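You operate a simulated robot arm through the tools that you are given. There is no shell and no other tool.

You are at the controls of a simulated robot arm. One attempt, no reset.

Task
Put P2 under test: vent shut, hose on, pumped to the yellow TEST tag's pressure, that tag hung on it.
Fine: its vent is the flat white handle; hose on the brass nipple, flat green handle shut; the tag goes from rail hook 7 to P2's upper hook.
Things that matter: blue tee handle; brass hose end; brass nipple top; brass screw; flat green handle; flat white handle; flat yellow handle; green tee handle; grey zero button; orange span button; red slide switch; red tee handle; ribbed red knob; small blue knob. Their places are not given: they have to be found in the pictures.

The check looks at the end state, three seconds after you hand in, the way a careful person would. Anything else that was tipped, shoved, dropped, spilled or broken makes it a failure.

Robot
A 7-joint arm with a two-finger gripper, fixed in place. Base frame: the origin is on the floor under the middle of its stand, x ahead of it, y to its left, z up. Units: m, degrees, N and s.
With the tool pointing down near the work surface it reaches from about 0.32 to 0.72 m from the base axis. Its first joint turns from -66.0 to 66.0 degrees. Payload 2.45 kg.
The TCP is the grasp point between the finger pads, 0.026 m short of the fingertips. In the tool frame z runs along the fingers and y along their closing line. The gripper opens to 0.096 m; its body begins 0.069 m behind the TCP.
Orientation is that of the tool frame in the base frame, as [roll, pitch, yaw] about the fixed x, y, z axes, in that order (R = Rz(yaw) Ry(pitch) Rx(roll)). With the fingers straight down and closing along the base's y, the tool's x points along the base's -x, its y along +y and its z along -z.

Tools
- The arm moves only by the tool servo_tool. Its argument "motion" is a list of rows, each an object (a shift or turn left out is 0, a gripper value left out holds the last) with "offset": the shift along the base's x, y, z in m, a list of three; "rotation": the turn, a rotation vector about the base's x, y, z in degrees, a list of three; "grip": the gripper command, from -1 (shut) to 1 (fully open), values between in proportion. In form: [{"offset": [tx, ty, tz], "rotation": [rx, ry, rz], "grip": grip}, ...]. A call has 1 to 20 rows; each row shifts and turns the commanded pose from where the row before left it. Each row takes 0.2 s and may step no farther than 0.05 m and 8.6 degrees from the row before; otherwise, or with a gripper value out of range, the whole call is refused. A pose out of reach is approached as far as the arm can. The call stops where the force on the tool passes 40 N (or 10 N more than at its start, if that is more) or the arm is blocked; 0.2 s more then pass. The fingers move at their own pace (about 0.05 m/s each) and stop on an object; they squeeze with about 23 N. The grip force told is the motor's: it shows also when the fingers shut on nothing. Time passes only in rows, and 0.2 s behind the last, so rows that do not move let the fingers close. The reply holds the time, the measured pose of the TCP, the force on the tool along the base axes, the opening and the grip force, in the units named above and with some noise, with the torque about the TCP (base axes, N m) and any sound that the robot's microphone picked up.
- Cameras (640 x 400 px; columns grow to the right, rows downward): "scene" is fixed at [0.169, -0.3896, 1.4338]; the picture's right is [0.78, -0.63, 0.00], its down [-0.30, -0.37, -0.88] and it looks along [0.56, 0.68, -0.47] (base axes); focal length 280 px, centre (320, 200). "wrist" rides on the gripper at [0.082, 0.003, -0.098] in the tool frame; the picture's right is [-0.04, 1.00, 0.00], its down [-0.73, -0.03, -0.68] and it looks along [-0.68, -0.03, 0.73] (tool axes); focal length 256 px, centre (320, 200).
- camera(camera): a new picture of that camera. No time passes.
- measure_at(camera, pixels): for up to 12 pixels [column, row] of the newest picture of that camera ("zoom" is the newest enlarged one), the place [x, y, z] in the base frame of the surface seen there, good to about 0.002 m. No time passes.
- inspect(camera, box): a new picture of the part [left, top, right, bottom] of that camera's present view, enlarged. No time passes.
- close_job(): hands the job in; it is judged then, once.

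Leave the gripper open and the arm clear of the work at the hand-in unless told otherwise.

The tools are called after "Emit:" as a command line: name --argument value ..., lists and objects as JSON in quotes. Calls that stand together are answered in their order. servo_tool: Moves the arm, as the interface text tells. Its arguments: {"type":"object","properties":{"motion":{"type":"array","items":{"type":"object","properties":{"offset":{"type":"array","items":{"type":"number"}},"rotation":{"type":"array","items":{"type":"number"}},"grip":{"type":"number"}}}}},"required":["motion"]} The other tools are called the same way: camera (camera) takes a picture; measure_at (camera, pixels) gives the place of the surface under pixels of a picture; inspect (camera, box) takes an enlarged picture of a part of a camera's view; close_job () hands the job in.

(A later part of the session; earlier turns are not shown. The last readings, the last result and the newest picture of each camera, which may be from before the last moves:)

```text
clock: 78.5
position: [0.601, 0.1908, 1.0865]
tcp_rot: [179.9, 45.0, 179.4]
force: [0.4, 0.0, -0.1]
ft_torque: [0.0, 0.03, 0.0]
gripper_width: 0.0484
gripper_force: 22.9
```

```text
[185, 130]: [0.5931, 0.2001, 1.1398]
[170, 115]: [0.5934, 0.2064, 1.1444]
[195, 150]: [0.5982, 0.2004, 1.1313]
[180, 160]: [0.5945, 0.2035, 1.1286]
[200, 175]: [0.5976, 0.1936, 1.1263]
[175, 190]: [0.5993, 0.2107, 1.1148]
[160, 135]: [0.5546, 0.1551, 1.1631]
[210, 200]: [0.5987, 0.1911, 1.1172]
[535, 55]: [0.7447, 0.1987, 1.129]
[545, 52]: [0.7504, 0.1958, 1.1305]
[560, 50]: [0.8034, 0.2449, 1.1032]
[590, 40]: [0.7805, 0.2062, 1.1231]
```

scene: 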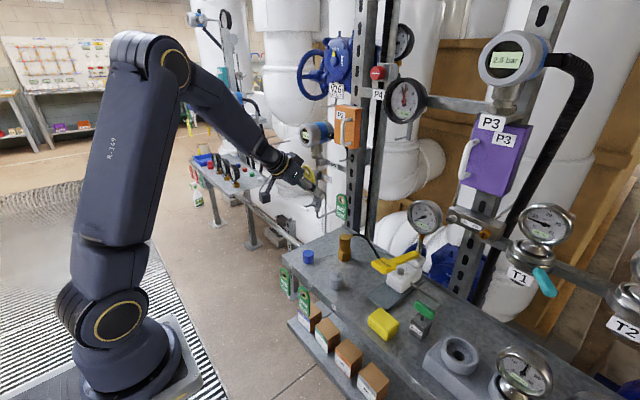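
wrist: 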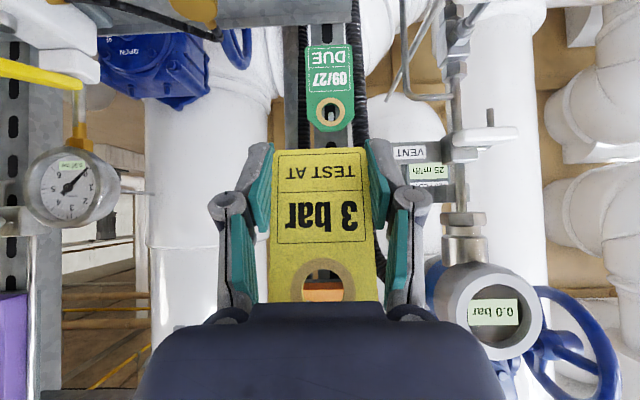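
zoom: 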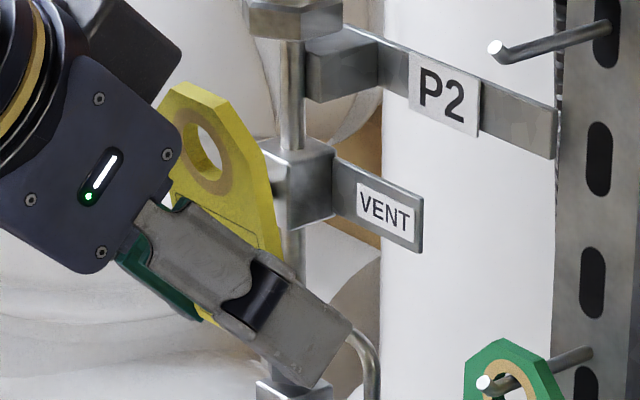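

Emit:
measure_at --camera "zoom" --pixels '[[497, 46], [493, 50], [505, 52], [520, 50], [530, 128], [500, 115], [545, 140], [575, 120], [207, 172], [225, 160], [222, 185], [190, 120]]'

Emit:
inspect --camera "scene" --box '[335, 150, 355, 165]'

Emit:
measure_at --camera "zoom" --pixels '[[150, 200], [160, 215], [175, 235], [200, 230], [250, 215], [300, 200], [350, 185], [400, 170], [150, 190], [180, 245]]'

```text
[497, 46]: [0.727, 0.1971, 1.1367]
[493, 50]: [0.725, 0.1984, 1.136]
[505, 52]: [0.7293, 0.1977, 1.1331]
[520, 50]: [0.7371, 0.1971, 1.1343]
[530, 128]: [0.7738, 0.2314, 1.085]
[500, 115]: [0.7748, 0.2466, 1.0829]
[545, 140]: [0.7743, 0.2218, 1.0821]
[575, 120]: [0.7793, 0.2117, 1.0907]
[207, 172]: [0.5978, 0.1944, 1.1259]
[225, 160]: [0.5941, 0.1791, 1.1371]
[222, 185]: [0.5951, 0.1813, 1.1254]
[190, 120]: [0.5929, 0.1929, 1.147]
```

```text
16.00 times, centred on (345, 158) of scene
```

zoom: 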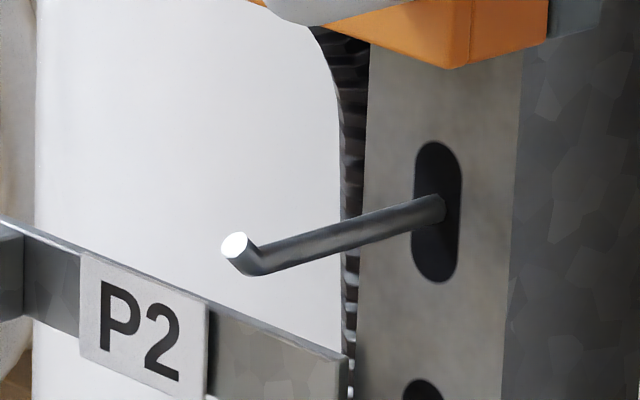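

```text
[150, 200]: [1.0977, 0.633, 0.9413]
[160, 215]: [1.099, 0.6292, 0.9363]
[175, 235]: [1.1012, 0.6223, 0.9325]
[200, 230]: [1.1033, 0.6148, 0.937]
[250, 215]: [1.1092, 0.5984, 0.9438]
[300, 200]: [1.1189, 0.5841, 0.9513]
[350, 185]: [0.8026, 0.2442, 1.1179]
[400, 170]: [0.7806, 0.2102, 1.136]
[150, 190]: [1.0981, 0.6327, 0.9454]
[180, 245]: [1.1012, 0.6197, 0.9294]
```

Emit:
measure_at --camera "zoom" --pixels '[[235, 247], [228, 245], [240, 255], [255, 260], [280, 250], [330, 238], [380, 222], [430, 208], [270, 262], [300, 240], [400, 250], [300, 330]]'

```text
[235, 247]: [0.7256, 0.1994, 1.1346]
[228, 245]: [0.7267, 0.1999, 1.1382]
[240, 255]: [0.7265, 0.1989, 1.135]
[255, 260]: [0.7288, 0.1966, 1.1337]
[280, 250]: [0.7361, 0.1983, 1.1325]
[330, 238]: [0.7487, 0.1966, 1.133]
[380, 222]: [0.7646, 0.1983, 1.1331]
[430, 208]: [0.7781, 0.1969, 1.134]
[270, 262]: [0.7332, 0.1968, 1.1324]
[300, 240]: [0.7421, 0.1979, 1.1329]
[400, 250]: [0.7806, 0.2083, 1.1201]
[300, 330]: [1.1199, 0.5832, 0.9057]
```

Hook geometry: peg centre z≈1.131, y≈0.1975, tip bent up at x≈0.7256 (z≈1.136). The tag's hole is at about TCP+(−0.005, +0.001, +0.050). I align to y≈0.1965, z≈1.083 and advance to just short of the tip.

Emit:
servo_tool --motion '[{"offset": [0.02, 0.003, -0.002]}, {"offset": [0.025, 0.0027, -0.0015]}, {"offset": [0.025, 0, 0]}, {"offset": [0.02, 0, 0]}, {}]'

Emit:
inspect --camera "scene" --box '[310, 140, 370, 185]'

Emit:
camera --camera "wrist"

```text
clock: 79.7
position: [0.6897, 0.1963, 1.083]
tcp_rot: [179.6, 45.0, 179.3]
force: [-0.1, 0.5, 0.3]
ft_torque: [0.01, -0.01, 0.04]
gripper_width: 0.0484
gripper_force: 23.5
```

```text
8.89 times, centred on (340, 162) of scene
```

zoom: 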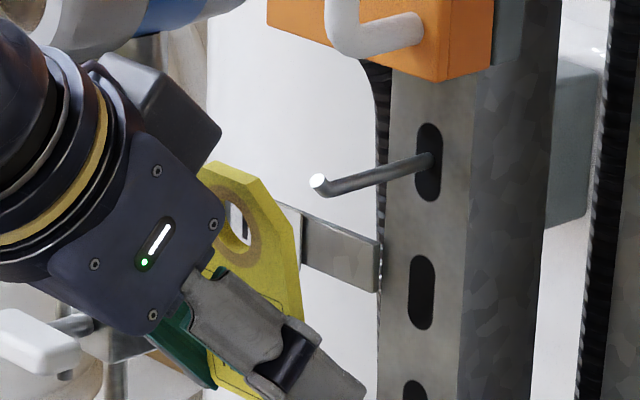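

```text
taken
```

wrist: 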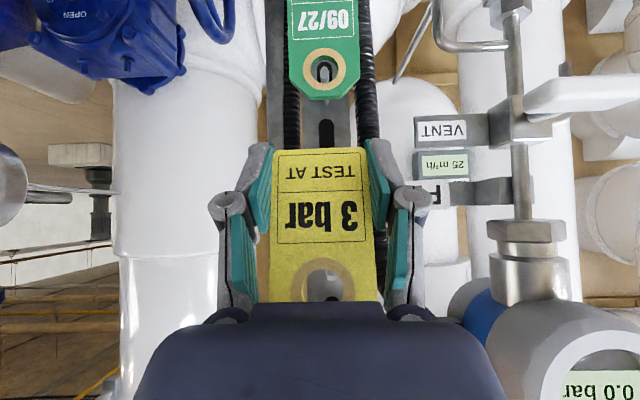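

I zoom more tightly on the tag's hole and the hook tip to check height and sideways alignment.

Emit:
inspect --camera "scene" --box '[325, 150, 350, 175]'

Emit:
measure_at --camera "zoom" --pixels '[[138, 255], [125, 225], [165, 300], [110, 260], [180, 290], [150, 330], [120, 210], [95, 230], [175, 335], [280, 230]]'

Emit:
inspect --camera "wrist" --box '[270, 230, 380, 310]'

```text
16.00 times, centred on (338, 162) of scene
```

zoom: 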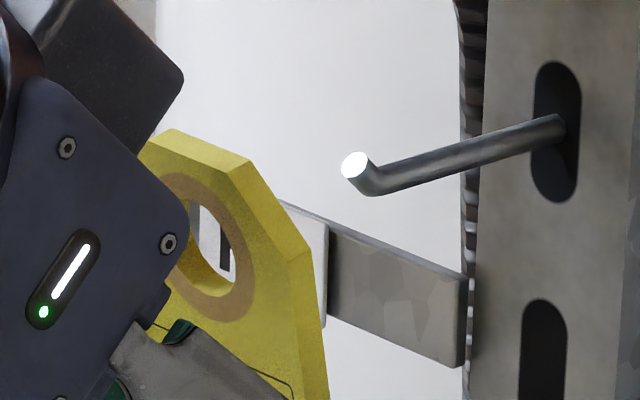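

```text
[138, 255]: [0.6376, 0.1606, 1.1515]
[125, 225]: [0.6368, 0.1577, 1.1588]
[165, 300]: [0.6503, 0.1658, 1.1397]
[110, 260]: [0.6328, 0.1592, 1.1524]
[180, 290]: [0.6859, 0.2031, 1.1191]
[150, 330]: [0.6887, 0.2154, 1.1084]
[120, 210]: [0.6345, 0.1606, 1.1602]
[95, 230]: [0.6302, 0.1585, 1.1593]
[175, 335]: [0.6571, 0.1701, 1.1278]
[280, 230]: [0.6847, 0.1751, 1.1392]
```

```text
5.00 times, centred on (325, 270) of wrist
```

zoom: 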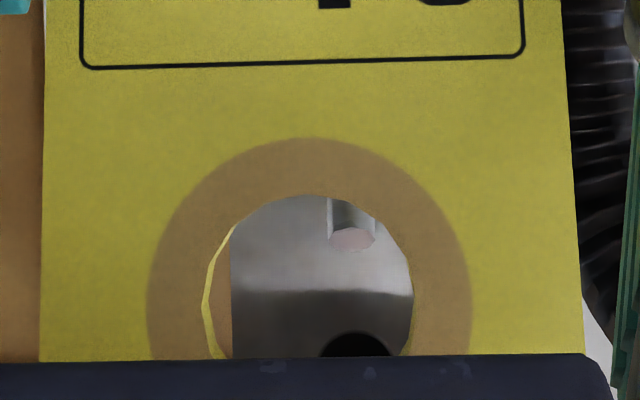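

Looking through the hole along the peg: the tip is ~3–5 mm toward +y and slightly above the hole's centre. I shift +3.5 mm y, +1.8 mm z and come closer for a second look.

Emit:
servo_tool --motion '[{"offset": [0.005, 0.0035, 0.0018]}, {"offset": [0.01, 0, 0]}, {"offset": [0.01, 0, 0]}, {}]'

Emit:
inspect --camera "wrist" --box '[270, 230, 380, 310]'

Emit:
inspect --camera "scene" --box '[325, 145, 355, 175]'

```text
clock: 80.7
position: [0.7149, 0.1993, 1.0844]
tcp_rot: [179.8, 44.9, 179.4]
force: [0.3, -0.3, -0.1]
ft_torque: [-0.02, -0.01, -0.01]
gripper_width: 0.0485
gripper_force: 23.1
```

```text
5.00 times, centred on (325, 270) of wrist
```

zoom: 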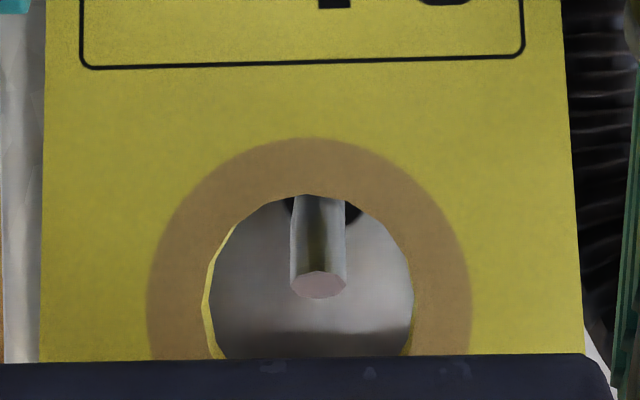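

```text
13.33 times, centred on (340, 160) of scene
```

zoom: 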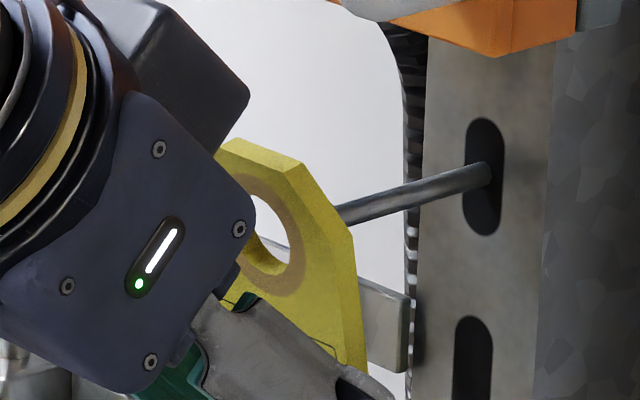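

The tip is now nearly centred in the hole. I advance 30 mm in small steps, watching force.

Emit:
servo_tool --motion '[{"offset": [0.008, 0.0005, 0]}, {"offset": [0.008, 0, 0]}]'

Emit:
inspect --camera "wrist" --box '[270, 230, 380, 310]'

Emit:
inspect --camera "scene" --box '[325, 140, 365, 180]'

```text
clock: 81.2
position: [0.7301, 0.1992, 1.0848]
tcp_rot: [179.7, 44.9, 179.3]
force: [0.4, 0.1, -1.0]
ft_torque: [-0.01, 0.01, -0.01]
gripper_width: 0.0487
gripper_force: 22.6
```

```text
5.00 times, centred on (325, 270) of wrist
```

zoom: 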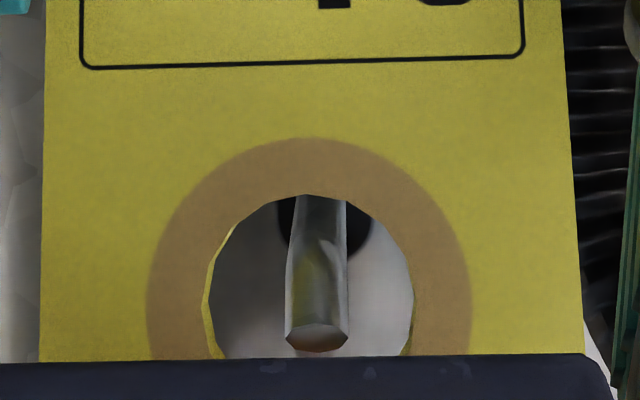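

```text
10.00 times, centred on (345, 160) of scene
```

zoom: 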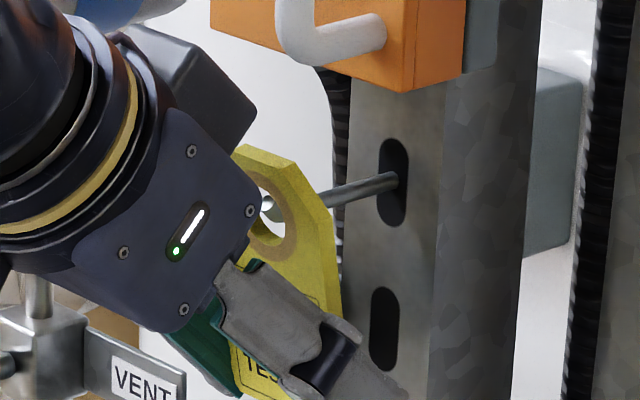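

The tip is entering the hole centrally. I advance another 14 mm.

Emit:
servo_tool --motion '[{"offset": [0.005, 0, 0]}, {"offset": [0.005, 0, 0]}, {"offset": [0.004, 0, 0]}, {}]'

Emit:
inspect --camera "wrist" --box '[220, 130, 420, 310]'

Emit:
inspect --camera "scene" --box '[325, 140, 365, 180]'

```text
clock: 82.2
position: [0.7445, 0.1999, 1.0846]
tcp_rot: [179.7, 45.0, 179.4]
force: [-0.2, 0.1, 0.6]
ft_torque: [0.02, 0.0, 0.01]
gripper_width: 0.0483
gripper_force: 23.2
```

```text
2.22 times, centred on (320, 220) of wrist
```

zoom: 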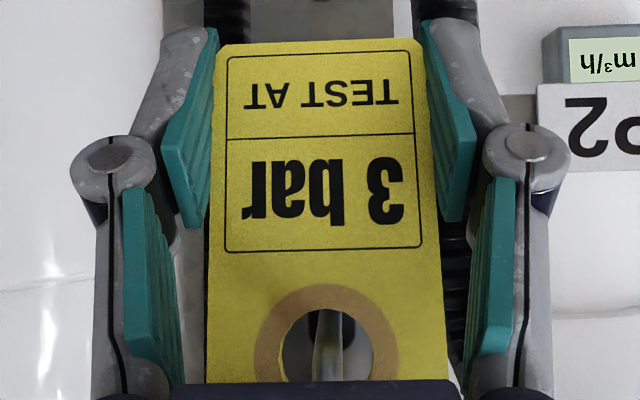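

```text
10.00 times, centred on (345, 160) of scene
```

zoom: 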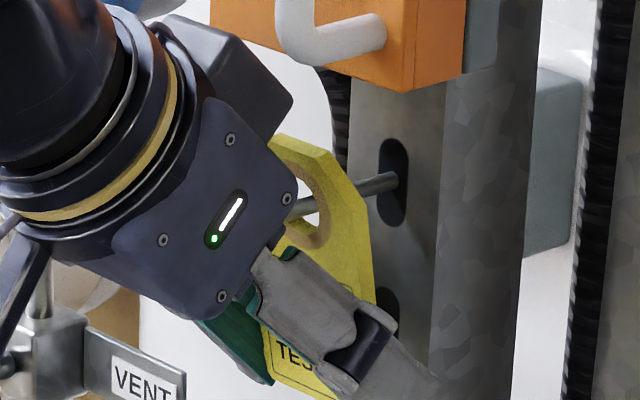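

The peg is through the hole. I lower gently until the tag rests on the peg.

Emit:
servo_tool --motion '[{"offset": [-0.001, 0, -0.003]}, {"offset": [-0.001, 0, -0.003]}, {"offset": [0, 0, -0.002]}, {}]'

Emit:
inspect --camera "wrist" --box '[220, 130, 420, 310]'

Emit:
inspect --camera "scene" --box '[325, 140, 365, 180]'

```text
clock: 83.2
position: [0.7429, 0.1992, 1.0768]
tcp_rot: [179.7, 45.0, 179.3]
force: [0.2, -1.1, 0.8]
ft_torque: [0.07, 0.04, 0.01]
gripper_width: 0.0483
gripper_force: 23.1
```

```text
2.22 times, centred on (320, 220) of wrist
```

zoom: 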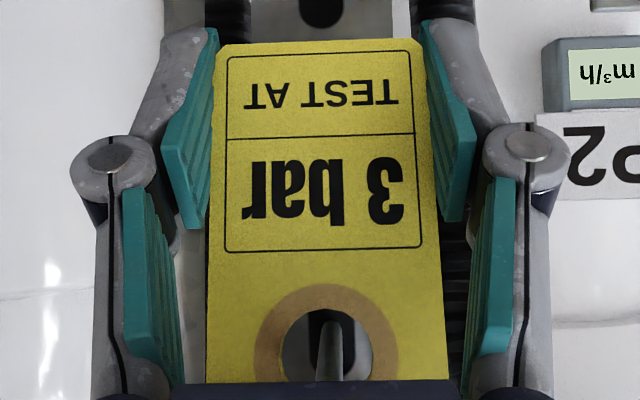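

```text
10.00 times, centred on (345, 160) of scene
```

zoom: 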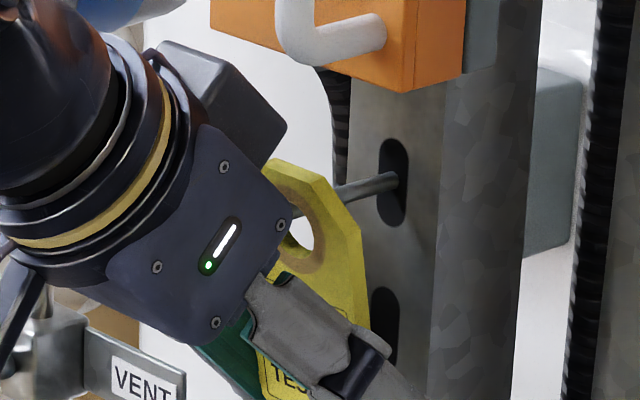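

Emit:
servo_tool --motion '[{"offset": [0, 0, -0.0015]}, {"offset": [0, 0, -0.0015]}, {}]'

Emit:
inspect --camera "wrist" --box '[270, 230, 380, 310]'

```text
clock: 84.0
position: [0.7442, 0.2011, 1.0776]
tcp_rot: [179.4, 45.2, 179.5]
force: [0.5, 0.0, 17.2]
ft_torque: [-0.03, 0.2, -0.05]
gripper_width: 0.0484
gripper_force: 22.7
```

```text
5.00 times, centred on (325, 270) of wrist
```

zoom: 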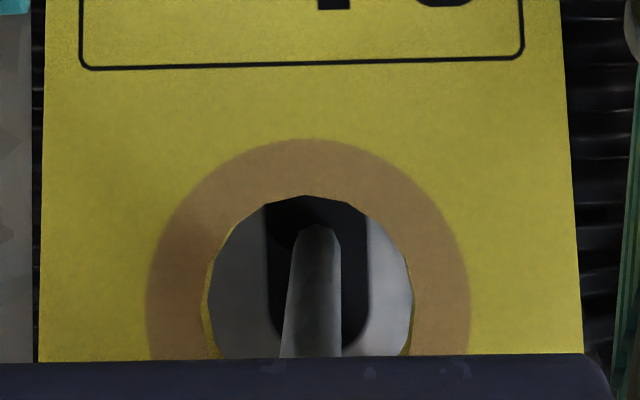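

17 N upward: the hole's top rests on the peg. I ease up 2 mm to take the load off and open the fingers a little at a time.

Emit:
servo_tool --motion '[{"offset": [0, -0.001, 0.0022]}, {}, {"grip": 0.1}, {"grip": 0.2}, {"grip": 0.3}, {}]'

Emit:
inspect --camera "wrist" --box '[220, 130, 420, 310]'

Emit:
inspect --camera "scene" --box '[325, 140, 365, 180]'

```text
clock: 85.5
position: [0.7434, 0.1987, 1.0743]
tcp_rot: [179.7, 45.0, 179.4]
force: [1.0, 1.0, -0.4]
ft_torque: [0.02, 0.01, -0.03]
gripper_width: 0.0623
gripper_force: 0.1
```

```text
2.22 times, centred on (320, 220) of wrist
```

zoom: 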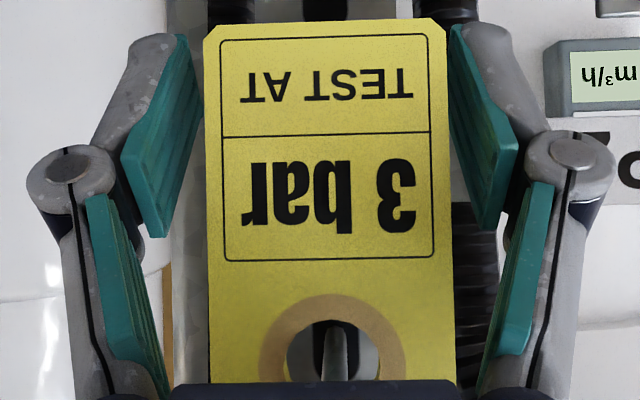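

```text
10.00 times, centred on (345, 160) of scene
```

zoom: 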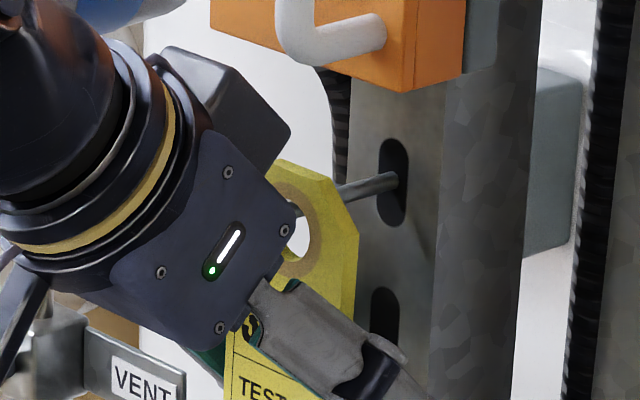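

The tag hangs free on P2's upper hook. I retreat straight back in −x.

Emit:
servo_tool --motion '[{"offset": [-0.01, 0, 0]}, {"offset": [-0.02, 0, 0]}, {"offset": [-0.03, 0, 0]}, {"offset": [-0.04, 0, 0]}, {"offset": [-0.04, 0, 0]}, {}]'

Emit:
inspect --camera "scene" --box '[300, 110, 370, 220]'

Emit:
camera --camera "wrist"

```text
clock: 86.8
position: [0.6034, 0.2008, 1.0783]
tcp_rot: [179.6, 45.1, 179.2]
force: [-0.7, 1.3, 0.7]
ft_torque: [0.01, 0.0, -0.01]
gripper_width: 0.0627
gripper_force: 0.2
```

```text
3.64 times, centred on (335, 165) of scene
```

zoom: 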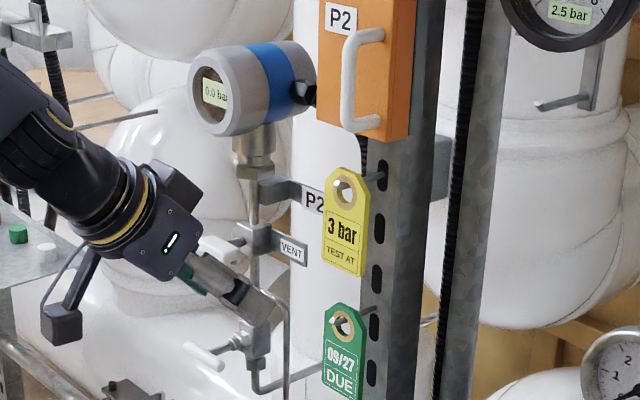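

```text
taken
```

wrist: 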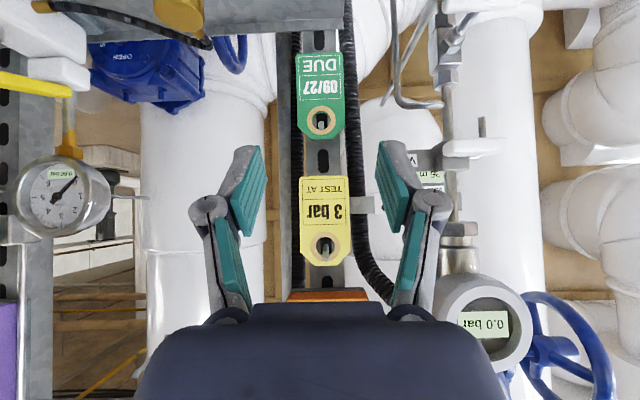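

The yellow tag hangs on P2's upper hook. Now the pump: I bring the tool vertical and move above the lever's PUMP pad (≈(0.59, −0.097, 1.0)), closing the fingers.

Emit:
servo_tool --motion '[{"offset": [-0.03, -0.02, 0.02], "rotation": [0, 7.5, 0]}, {"offset": [-0.01, -0.037, 0.01], "rotation": [0, 7.5, 0]}, {"offset": [0, -0.037, 0], "rotation": [0, 7.5, 0]}, {"offset": [0, -0.037, 0], "rotation": [0, 7.5, 0]}, {"offset": [0, -0.037, 0], "rotation": [0, 7.5, 0], "grip": -0.5}, {"offset": [0, -0.037, 0], "rotation": [0, 7.5, 0], "grip": -1}, {"offset": [0.01, -0.037, 0]}, {"offset": [0.01, -0.037, -0.01]}, {"offset": [0, -0.018, -0.01]}, {}]'

Emit:
camera --camera "wrist"

Emit:
camera --camera "scene"

```text
clock: 89.0
position: [0.5826, -0.0987, 1.0858]
tcp_rot: [-180.0, -0.1, 179.7]
force: [-0.2, 0.5, 0.2]
ft_torque: [-0.02, 0.03, 0.01]
gripper_width: 0.0001
gripper_force: 22.7
```

```text
taken
```

wrist: 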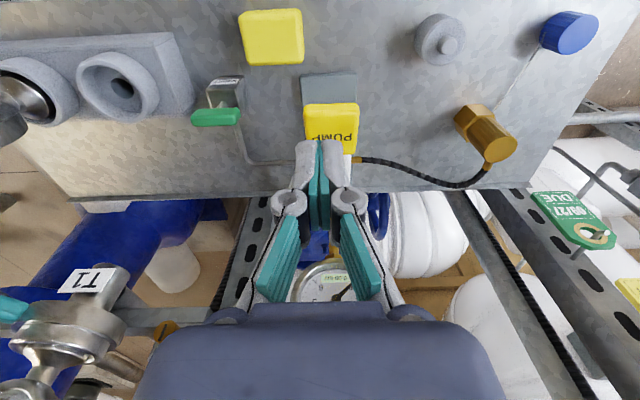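

```text
taken
```

scene: 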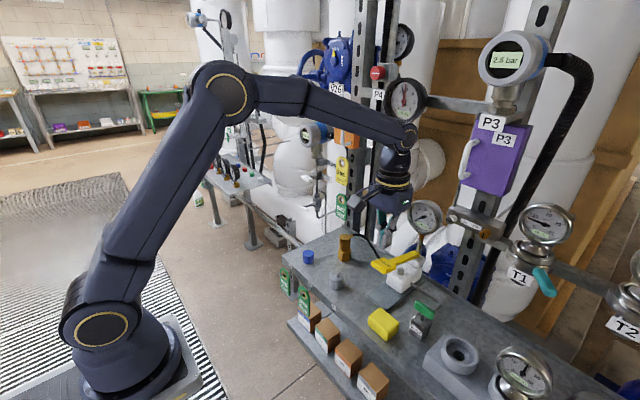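

I measure the lever pad once more from both views.

Emit:
inspect --camera "scene" --box '[360, 240, 450, 310]'

Emit:
measure_at --camera "zoom" --pixels '[[130, 105], [200, 130], [155, 125], [225, 110], [175, 90], [250, 80], [330, 55], [90, 125], [165, 145], [290, 110], [370, 30]]'

Emit:
measure_at --camera "wrist" --pixels '[[310, 110], [355, 110], [330, 105], [330, 125], [310, 135], [352, 140]]'

```text
5.71 times, centred on (405, 275) of scene
```

zoom: 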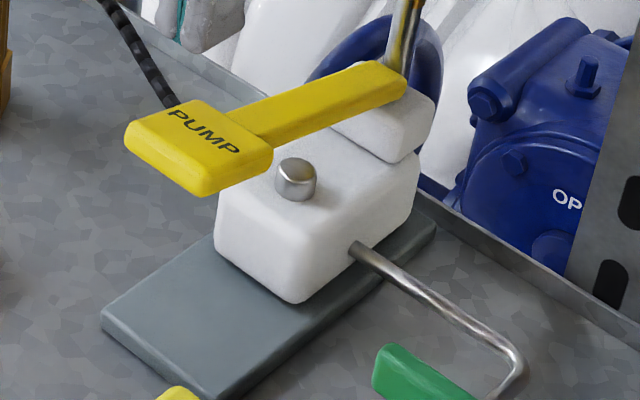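

```text
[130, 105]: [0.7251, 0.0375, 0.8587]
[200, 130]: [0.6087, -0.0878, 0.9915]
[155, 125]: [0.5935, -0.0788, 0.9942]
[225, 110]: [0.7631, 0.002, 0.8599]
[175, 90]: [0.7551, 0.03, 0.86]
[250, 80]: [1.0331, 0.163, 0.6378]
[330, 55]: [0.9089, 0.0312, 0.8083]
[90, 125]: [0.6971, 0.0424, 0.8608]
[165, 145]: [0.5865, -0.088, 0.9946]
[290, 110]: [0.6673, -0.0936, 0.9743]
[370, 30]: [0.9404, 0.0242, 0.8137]
```

```text
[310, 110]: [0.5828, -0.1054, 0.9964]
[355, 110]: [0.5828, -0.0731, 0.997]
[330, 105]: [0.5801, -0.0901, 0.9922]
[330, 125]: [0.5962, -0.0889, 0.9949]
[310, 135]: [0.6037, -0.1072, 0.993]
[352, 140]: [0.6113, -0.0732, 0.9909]
```

The pad is centred at about (0.60, −0.0905), top z≈0.993. I go over it and press down gently, checking force and gauge.

Emit:
servo_tool --motion '[{"offset": [0.014, 0.008, -0.02]}, {"offset": [0, 0, -0.02]}, {"offset": [0, 0, -0.015]}, {}]'

Emit:
servo_tool --motion '[{"offset": [0, 0, -0.006]}, {"offset": [0, 0, -0.006]}, {}]'

Emit:
inspect --camera "scene" --box '[370, 195, 450, 290]'

```text
clock: 90.0
position: [0.5978, -0.0894, 1.0313]
tcp_rot: [-179.9, 0.1, 179.6]
force: [-0.9, 0.0, 0.4]
ft_torque: [0.02, 0.01, 0.0]
gripper_width: 0.0
gripper_force: 22.9
```

```text
clock: 90.8
position: [0.5984, -0.0905, 1.0188]
tcp_rot: [-179.9, 0.0, 179.6]
force: [-0.5, 0.1, 2.3]
ft_torque: [0.01, 0.03, 0.0]
gripper_width: 0.006
gripper_force: 28.5
```

```text
4.21 times, centred on (410, 242) of scene
```

zoom: 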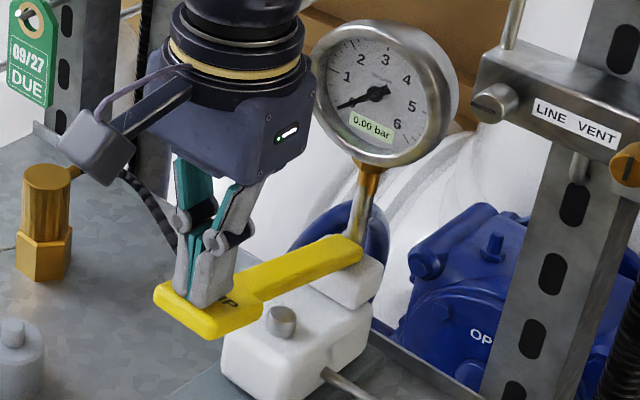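

Contact (2 N). I press on in small steps.

Emit:
servo_tool --motion '[{"offset": [0, 0, -0.006]}, {"offset": [0, 0, -0.006]}]'

Emit:
inspect --camera "scene" --box '[370, 195, 450, 290]'

```text
clock: 91.5
position: [0.5967, -0.0898, 1.0072]
tcp_rot: [-179.9, -0.1, 179.6]
force: [-1.5, -0.4, 4.4]
ft_torque: [0.03, 0.05, 0.02]
gripper_width: 0.0061
gripper_force: 28.8
```

```text
4.21 times, centred on (410, 242) of scene
```

zoom: 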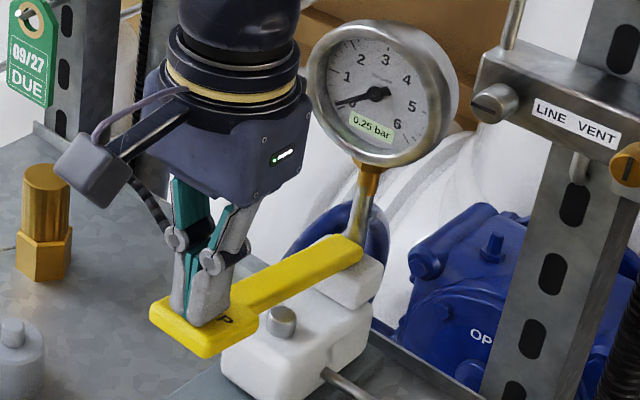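

The gauge rises: 0.25 bar. I hold for a second to see that it stays, then continue.

Emit:
servo_tool --motion '[{}, {}, {}, {}]'

Emit:
inspect --camera "scene" --box '[400, 195, 450, 235]'

Emit:
inspect --camera "scene" --box '[300, 118, 340, 148]'

```text
clock: 92.5
position: [0.5961, -0.0912, 1.0069]
tcp_rot: [-179.9, 0.1, 179.5]
force: [-0.3, -1.0, 3.7]
ft_torque: [-0.03, 0.09, -0.01]
gripper_width: 0.006
gripper_force: 28.7
```

```text
10.00 times, centred on (425, 215) of scene
```

zoom: 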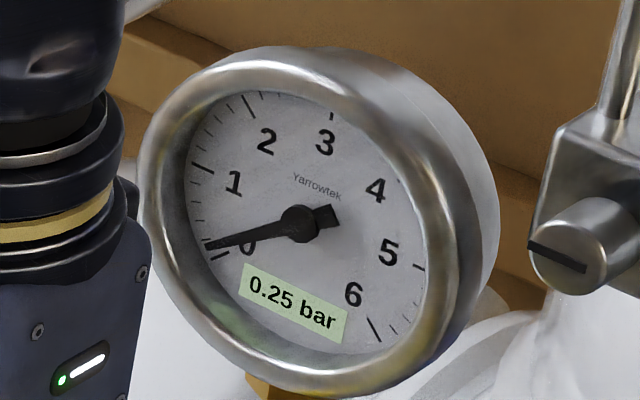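

```text
13.33 times, centred on (320, 133) of scene
```

zoom: 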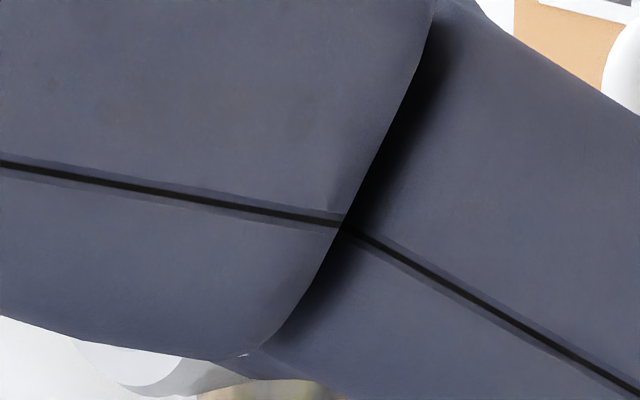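

It holds 0.25 bar, so the vents are tight. I continue the stroke downward.

Emit:
servo_tool --motion '[{"offset": [0, 0, -0.006]}, {"offset": [-0.001, 0, -0.006]}, {"offset": [-0.001, 0, -0.006]}]'

Emit:
inspect --camera "scene" --box '[370, 195, 450, 290]'

```text
clock: 93.2
position: [0.5948, -0.0901, 0.9894]
tcp_rot: [180.0, 0.0, 179.7]
force: [1.0, 0.8, 5.2]
ft_torque: [0.0, 0.03, 0.02]
gripper_width: 0.0061
gripper_force: 28.5
```

```text
4.21 times, centred on (410, 242) of scene
```

zoom: 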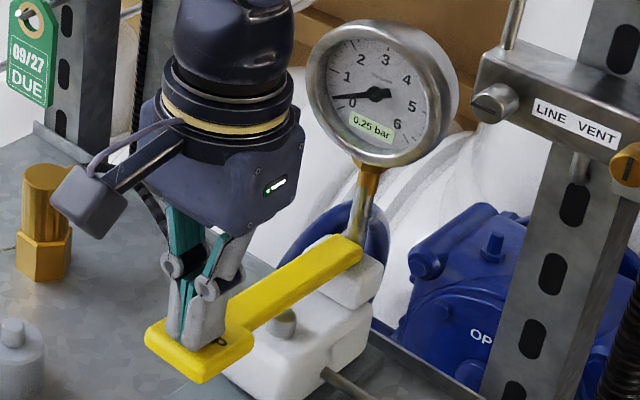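

Emit:
inspect --camera "scene" --box '[400, 195, 450, 235]'

Emit:
servo_tool --motion '[{}, {}]'

Emit:
inspect --camera "scene" --box '[400, 195, 450, 235]'

```text
10.00 times, centred on (425, 215) of scene
```

zoom: 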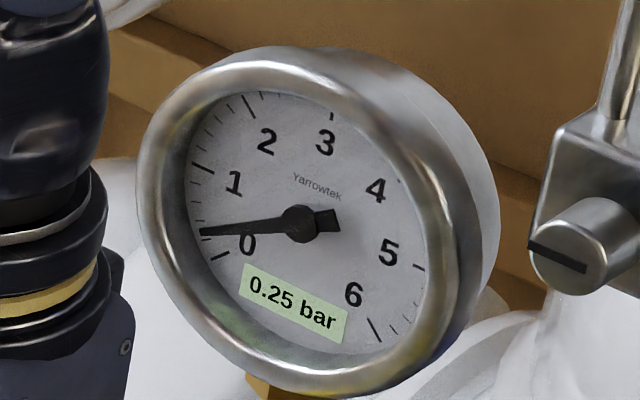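

```text
clock: 93.8
position: [0.5947, -0.0894, 0.9897]
tcp_rot: [-179.9, 0.0, 179.7]
force: [1.0, 1.4, 5.1]
ft_torque: [0.03, 0.04, 0.01]
gripper_width: 0.006
gripper_force: 28.6
```

```text
10.00 times, centred on (425, 215) of scene
```

zoom: 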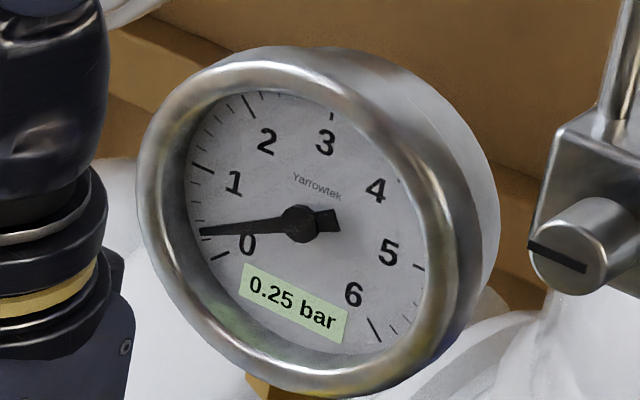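

The digital figure seems to move in quarter-bar steps while the needle creeps up continuously. I continue to the end of the stroke.

Emit:
servo_tool --motion '[{"offset": [-0.001, 0, -0.006]}, {"offset": [0, 0, -0.006]}, {"offset": [0, 0, -0.006]}]'

Emit:
inspect --camera "scene" --box '[370, 195, 450, 290]'

Emit:
inspect --camera "scene" --box '[400, 195, 450, 235]'

```text
clock: 94.5
position: [0.5949, -0.0902, 0.982]
tcp_rot: [-179.8, 0.3, 179.6]
force: [-7.7, 0.6, 16.6]
ft_torque: [0.07, 0.26, 0.02]
gripper_width: 0.0061
gripper_force: 28.0
stopped in row 3: the force on the tool passed its limit at 49 N (the readings are from after the stop); the commanded pose is now the measured one
```

```text
4.21 times, centred on (410, 242) of scene
```

zoom: 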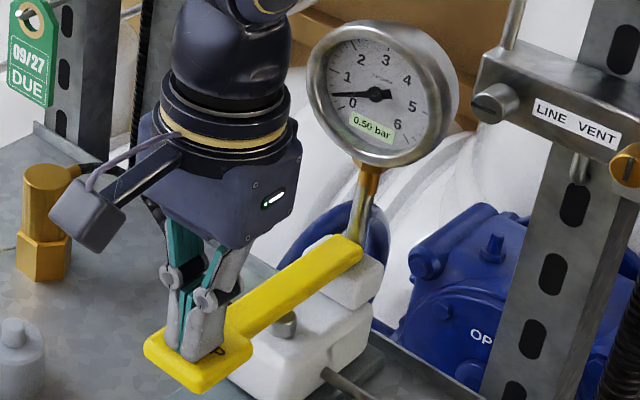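

```text
10.00 times, centred on (425, 215) of scene
```

zoom: 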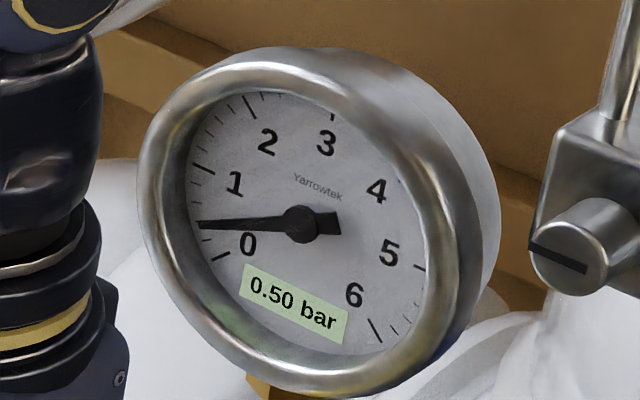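

Bottom stop reached (gauge 0.50 bar). I lift to let the lever spring back and check that pressure holds.

Emit:
servo_tool --motion '[{"offset": [0.001, 0, 0.015]}, {"offset": [0.001, 0, 0.02]}, {"offset": [0, 0, 0.01]}, {}]'

Emit:
inspect --camera "scene" --box '[370, 195, 450, 290]'

Emit:
inspect --camera "scene" --box '[400, 195, 450, 235]'

```text
clock: 95.5
position: [0.5973, -0.0899, 1.0243]
tcp_rot: [-179.9, 0.2, 179.6]
force: [0.7, -0.9, 0.3]
ft_torque: [0.01, -0.03, 0.02]
gripper_width: 0.0001
gripper_force: 28.8
```

```text
4.21 times, centred on (410, 242) of scene
```

zoom: 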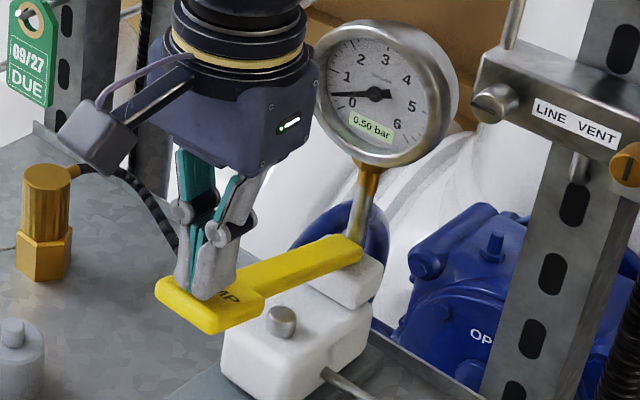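

```text
10.00 times, centred on (425, 215) of scene
```

zoom: 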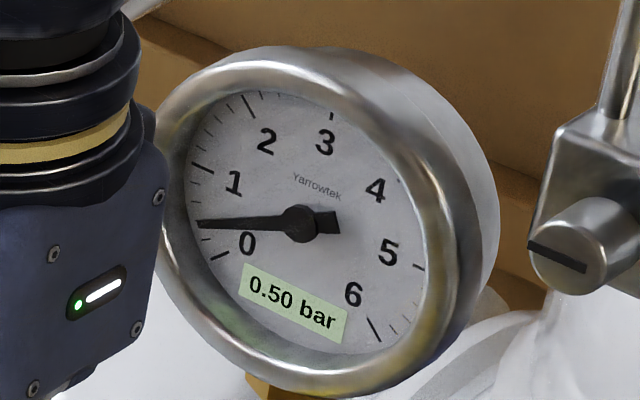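

Holds at 0.50 bar and the lever sprang back. I make two more strokes, staying just short of the bottom stop.

Emit:
servo_tool --motion '[{"offset": [0, 0, -0.013]}, {"offset": [-0.001, 0, -0.013]}, {"offset": [-0.001, 0, -0.012]}, {}, {"offset": [0.001, 0, 0.019]}, {"offset": [0.001, 0, 0.019]}, {}, {"offset": [0, 0, -0.013]}, {"offset": [-0.001, 0, -0.013]}, {"offset": [-0.001, 0, -0.012]}, {}, {"offset": [0.001, 0, 0.019]}, {"offset": [0.001, 0, 0.019]}, {}]'

Emit:
inspect --camera "scene" --box '[400, 195, 450, 235]'

```text
clock: 98.5
position: [0.5964, -0.0905, 1.0232]
tcp_rot: [-179.9, 0.1, 179.6]
force: [1.0, -1.0, 0.1]
ft_torque: [-0.04, 0.0, 0.0]
gripper_width: 0.0001
gripper_force: 28.5
```

```text
10.00 times, centred on (425, 215) of scene
```

zoom: 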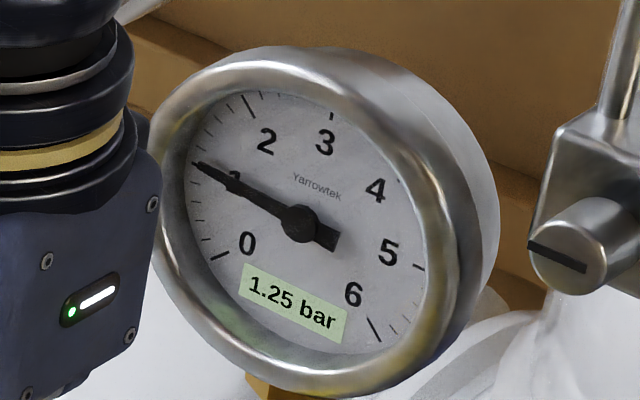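

Emit:
servo_tool --motion '[{}, {}, {}, {}, {}]'

Emit:
inspect --camera "scene" --box '[400, 195, 450, 235]'

Emit:
inspect --camera "scene" --box '[410, 200, 435, 225]'

```text
clock: 99.7
position: [0.5971, -0.0898, 1.0223]
tcp_rot: [-179.9, 0.2, 179.6]
force: [0.4, -0.9, 0.4]
ft_torque: [-0.04, 0.02, -0.03]
gripper_width: 0.0001
gripper_force: 28.7
```

```text
10.00 times, centred on (425, 215) of scene
```

zoom: 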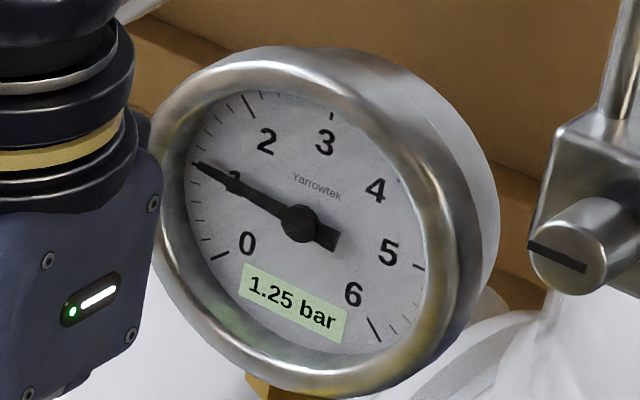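

```text
16.00 times, centred on (422, 212) of scene
```

zoom: 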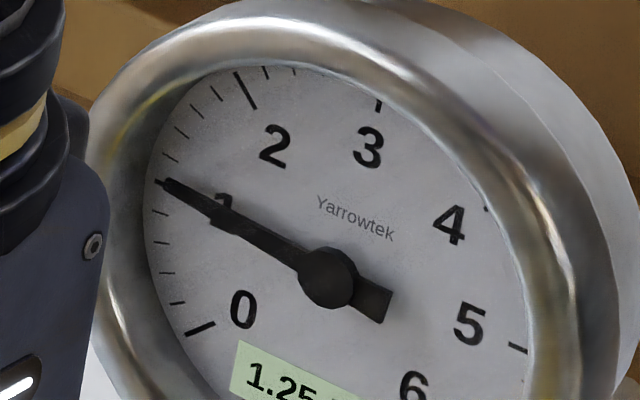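

The needle agrees roughly (parallax), ~1.2 bar. I do three more strokes, then check again.

Emit:
servo_tool --motion '[{"offset": [0, 0, -0.012]}, {"offset": [-0.001, 0, -0.013]}, {"offset": [-0.001, 0, -0.012]}, {}, {"offset": [0.001, 0, 0.019]}, {"offset": [0.001, 0, 0.018]}, {}, {"offset": [0, 0, -0.012]}, {"offset": [-0.001, 0, -0.013]}, {"offset": [-0.001, 0, -0.012]}, {}, {"offset": [0.001, 0, 0.019]}, {"offset": [0.001, 0, 0.018]}, {}]'

Emit:
inspect --camera "scene" --box '[400, 195, 450, 235]'

```text
clock: 102.7
position: [0.5984, -0.0916, 1.0244]
tcp_rot: [-179.8, 0.3, 179.6]
force: [0.5, 1.2, 0.2]
ft_torque: [0.02, 0.02, 0.01]
gripper_width: 0.0
gripper_force: 28.6
```

```text
10.00 times, centred on (425, 215) of scene
```

zoom: 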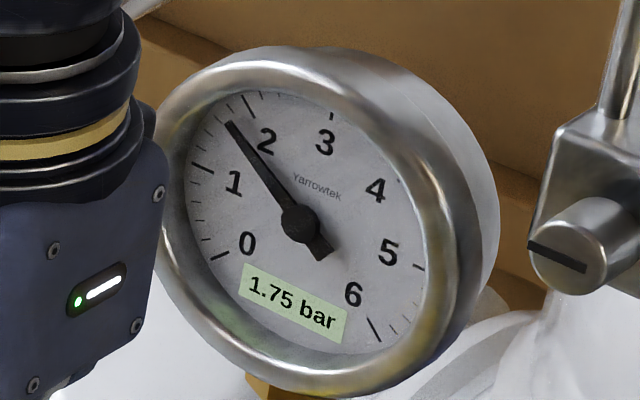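

1.75 bar now. Three more strokes (~0.37 each), then I'll check P2's own display.

Emit:
servo_tool --motion '[{"offset": [0, 0, -0.012]}, {"offset": [-0.001, 0, -0.013]}, {"offset": [-0.001, 0, -0.012]}, {}, {"offset": [0.001, 0, 0.019]}, {"offset": [0.001, 0, 0.018]}, {}, {"offset": [0, 0, -0.012]}, {"offset": [-0.001, 0, -0.013]}, {"offset": [-0.001, 0, -0.012]}, {}, {"offset": [0.001, 0, 0.019]}, {"offset": [0.001, 0, 0.018]}, {}]'

Emit:
inspect --camera "scene" --box '[400, 195, 450, 235]'

Emit:
camera --camera "wrist"

```text
clock: 105.7
position: [0.5983, -0.0888, 1.0269]
tcp_rot: [-179.8, 0.1, 179.6]
force: [-0.4, -0.9, 0.0]
ft_torque: [-0.04, 0.01, 0.01]
gripper_width: 0.0001
gripper_force: 28.2
```

```text
10.00 times, centred on (425, 215) of scene
```

zoom: 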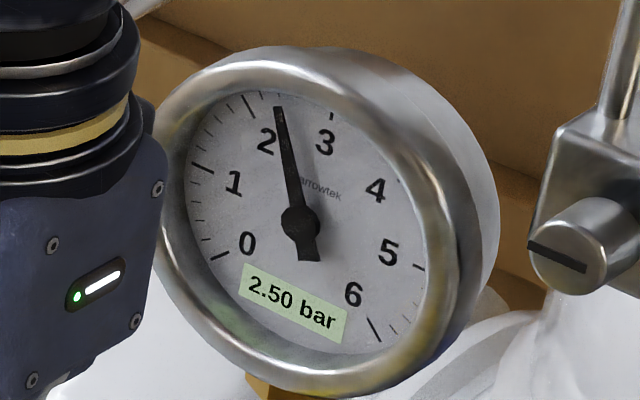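

```text
taken
```

wrist: 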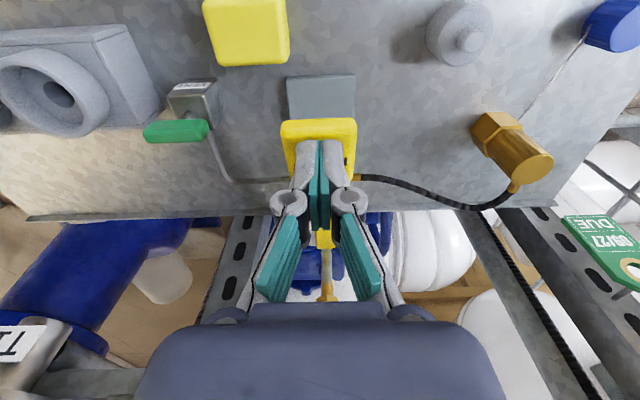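

2.50 bar. One more full stroke should bring it to about 2.85; then I'll move aside and read P2's display.

Emit:
servo_tool --motion '[{"offset": [0, 0, -0.014]}, {"offset": [-0.001, 0, -0.013]}, {"offset": [-0.001, 0, -0.012]}, {}, {"offset": [0.001, 0, 0.019]}, {"offset": [0.001, 0, 0.02]}, {}, {}]'

Emit:
inspect --camera "scene" --box '[400, 195, 450, 235]'

```text
clock: 107.5
position: [0.5961, -0.0905, 1.0256]
tcp_rot: [-179.8, 0.2, 179.5]
force: [0.6, -0.4, 0.3]
ft_torque: [-0.02, 0.01, -0.01]
gripper_width: 0.0001
gripper_force: 28.6
```

```text
10.00 times, centred on (425, 215) of scene
```

zoom: 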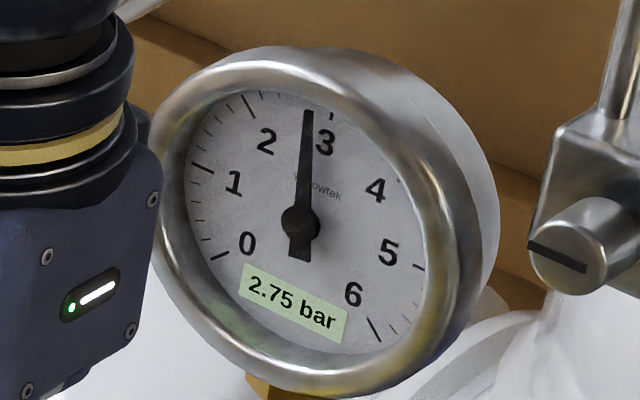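

The gauge shows 2.75. I lift off and pitch the tool so the wrist camera sees P2's display for a finer reading.

Emit:
servo_tool --motion '[{"offset": [-0.01, 0, 0.03]}, {"offset": [-0.01, 0.02, 0.02], "rotation": [0, -7.5, 0]}, {"offset": [-0.02, 0.03, 0], "rotation": [0, -7.5, 0]}, {"offset": [-0.02, 0.03, 0], "rotation": [0, -7.5, 0]}, {"offset": [-0.01, 0.03, 0], "rotation": [0, -7.5, 0]}, {"offset": [-0.01, 0.03, 0], "rotation": [0, -7.5, 0]}, {"offset": [0, 0.02, 0], "rotation": [0, -7.5, 0]}, {}]'

Emit:
camera --camera "wrist"

Emit:
inspect --camera "scene" --box '[295, 110, 345, 150]'

```text
clock: 109.3
position: [0.5172, 0.05, 1.072]
tcp_rot: [-178.6, 39.1, 179.6]
force: [-0.8, 0.0, 0.0]
ft_torque: [0.02, -0.02, 0.0]
gripper_width: 0.0
gripper_force: 28.8
out of reach, approached as far as the arm can: row 7
```

```text
taken
```

wrist: 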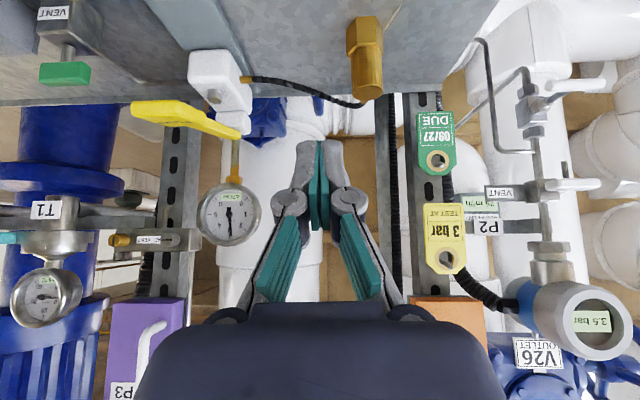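

```text
10.00 times, centred on (320, 130) of scene
```

zoom: 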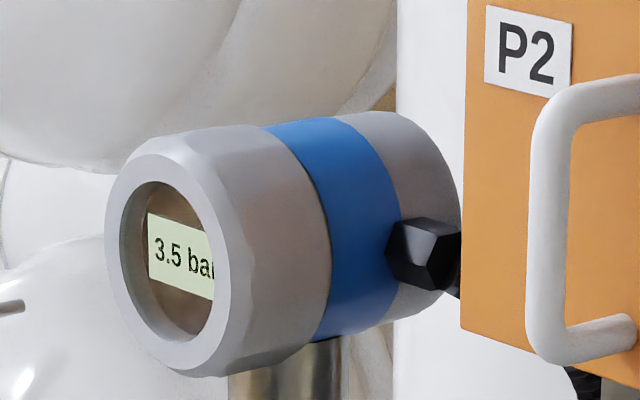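

P2's display reads 3.5 bar while the pump's test gauge says 2.75 — P2 is the instrument under test, the pump's gauge is the reference. I zoom on both with the wrist camera for a straighter view of the needle.

Emit:
inspect --camera "wrist" --box '[190, 170, 270, 250]'

Emit:
inspect --camera "wrist" --box '[540, 280, 640, 360]'

Emit:
inspect --camera "scene" --box '[400, 195, 450, 235]'

```text
5.00 times, centred on (230, 210) of wrist
```

zoom: 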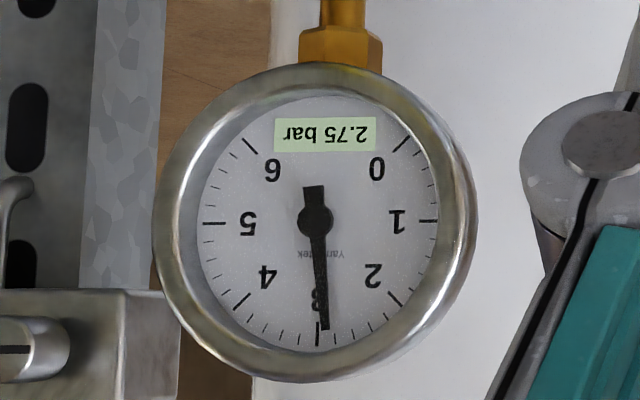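

```text
5.00 times, centred on (590, 320) of wrist
```

zoom: 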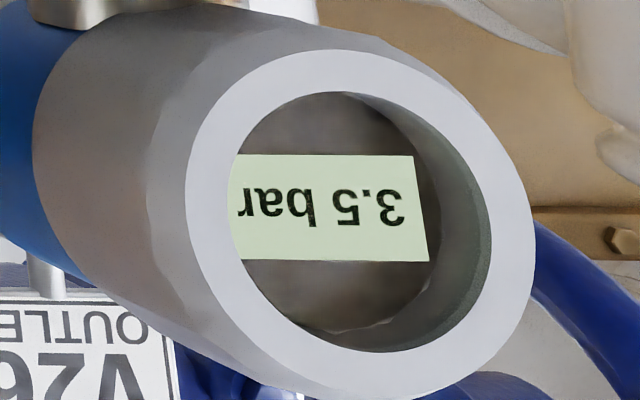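

```text
10.00 times, centred on (425, 215) of scene
```

zoom: 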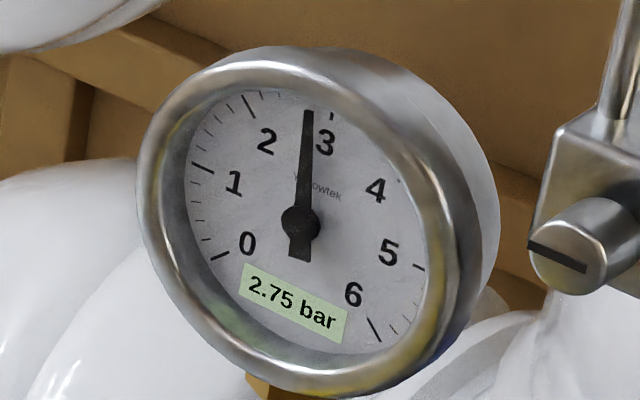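

I measure the dial plane to know how to look at it square-on and remove parallax.

Emit:
measure_at --camera "zoom" --pixels '[[215, 200], [390, 290], [290, 120], [270, 270], [385, 220], [330, 170], [230, 130], [350, 330], [240, 215], [360, 250], [300, 230], [345, 205]]'

```text
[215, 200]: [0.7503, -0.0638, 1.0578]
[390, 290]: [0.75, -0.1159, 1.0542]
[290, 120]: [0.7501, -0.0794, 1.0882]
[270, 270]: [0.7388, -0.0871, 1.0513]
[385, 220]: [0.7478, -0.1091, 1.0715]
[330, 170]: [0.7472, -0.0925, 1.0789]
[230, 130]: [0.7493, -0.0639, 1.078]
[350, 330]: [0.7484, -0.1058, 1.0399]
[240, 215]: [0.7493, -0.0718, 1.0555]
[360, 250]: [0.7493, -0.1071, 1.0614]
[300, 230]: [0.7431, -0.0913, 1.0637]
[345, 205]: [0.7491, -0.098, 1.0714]
```

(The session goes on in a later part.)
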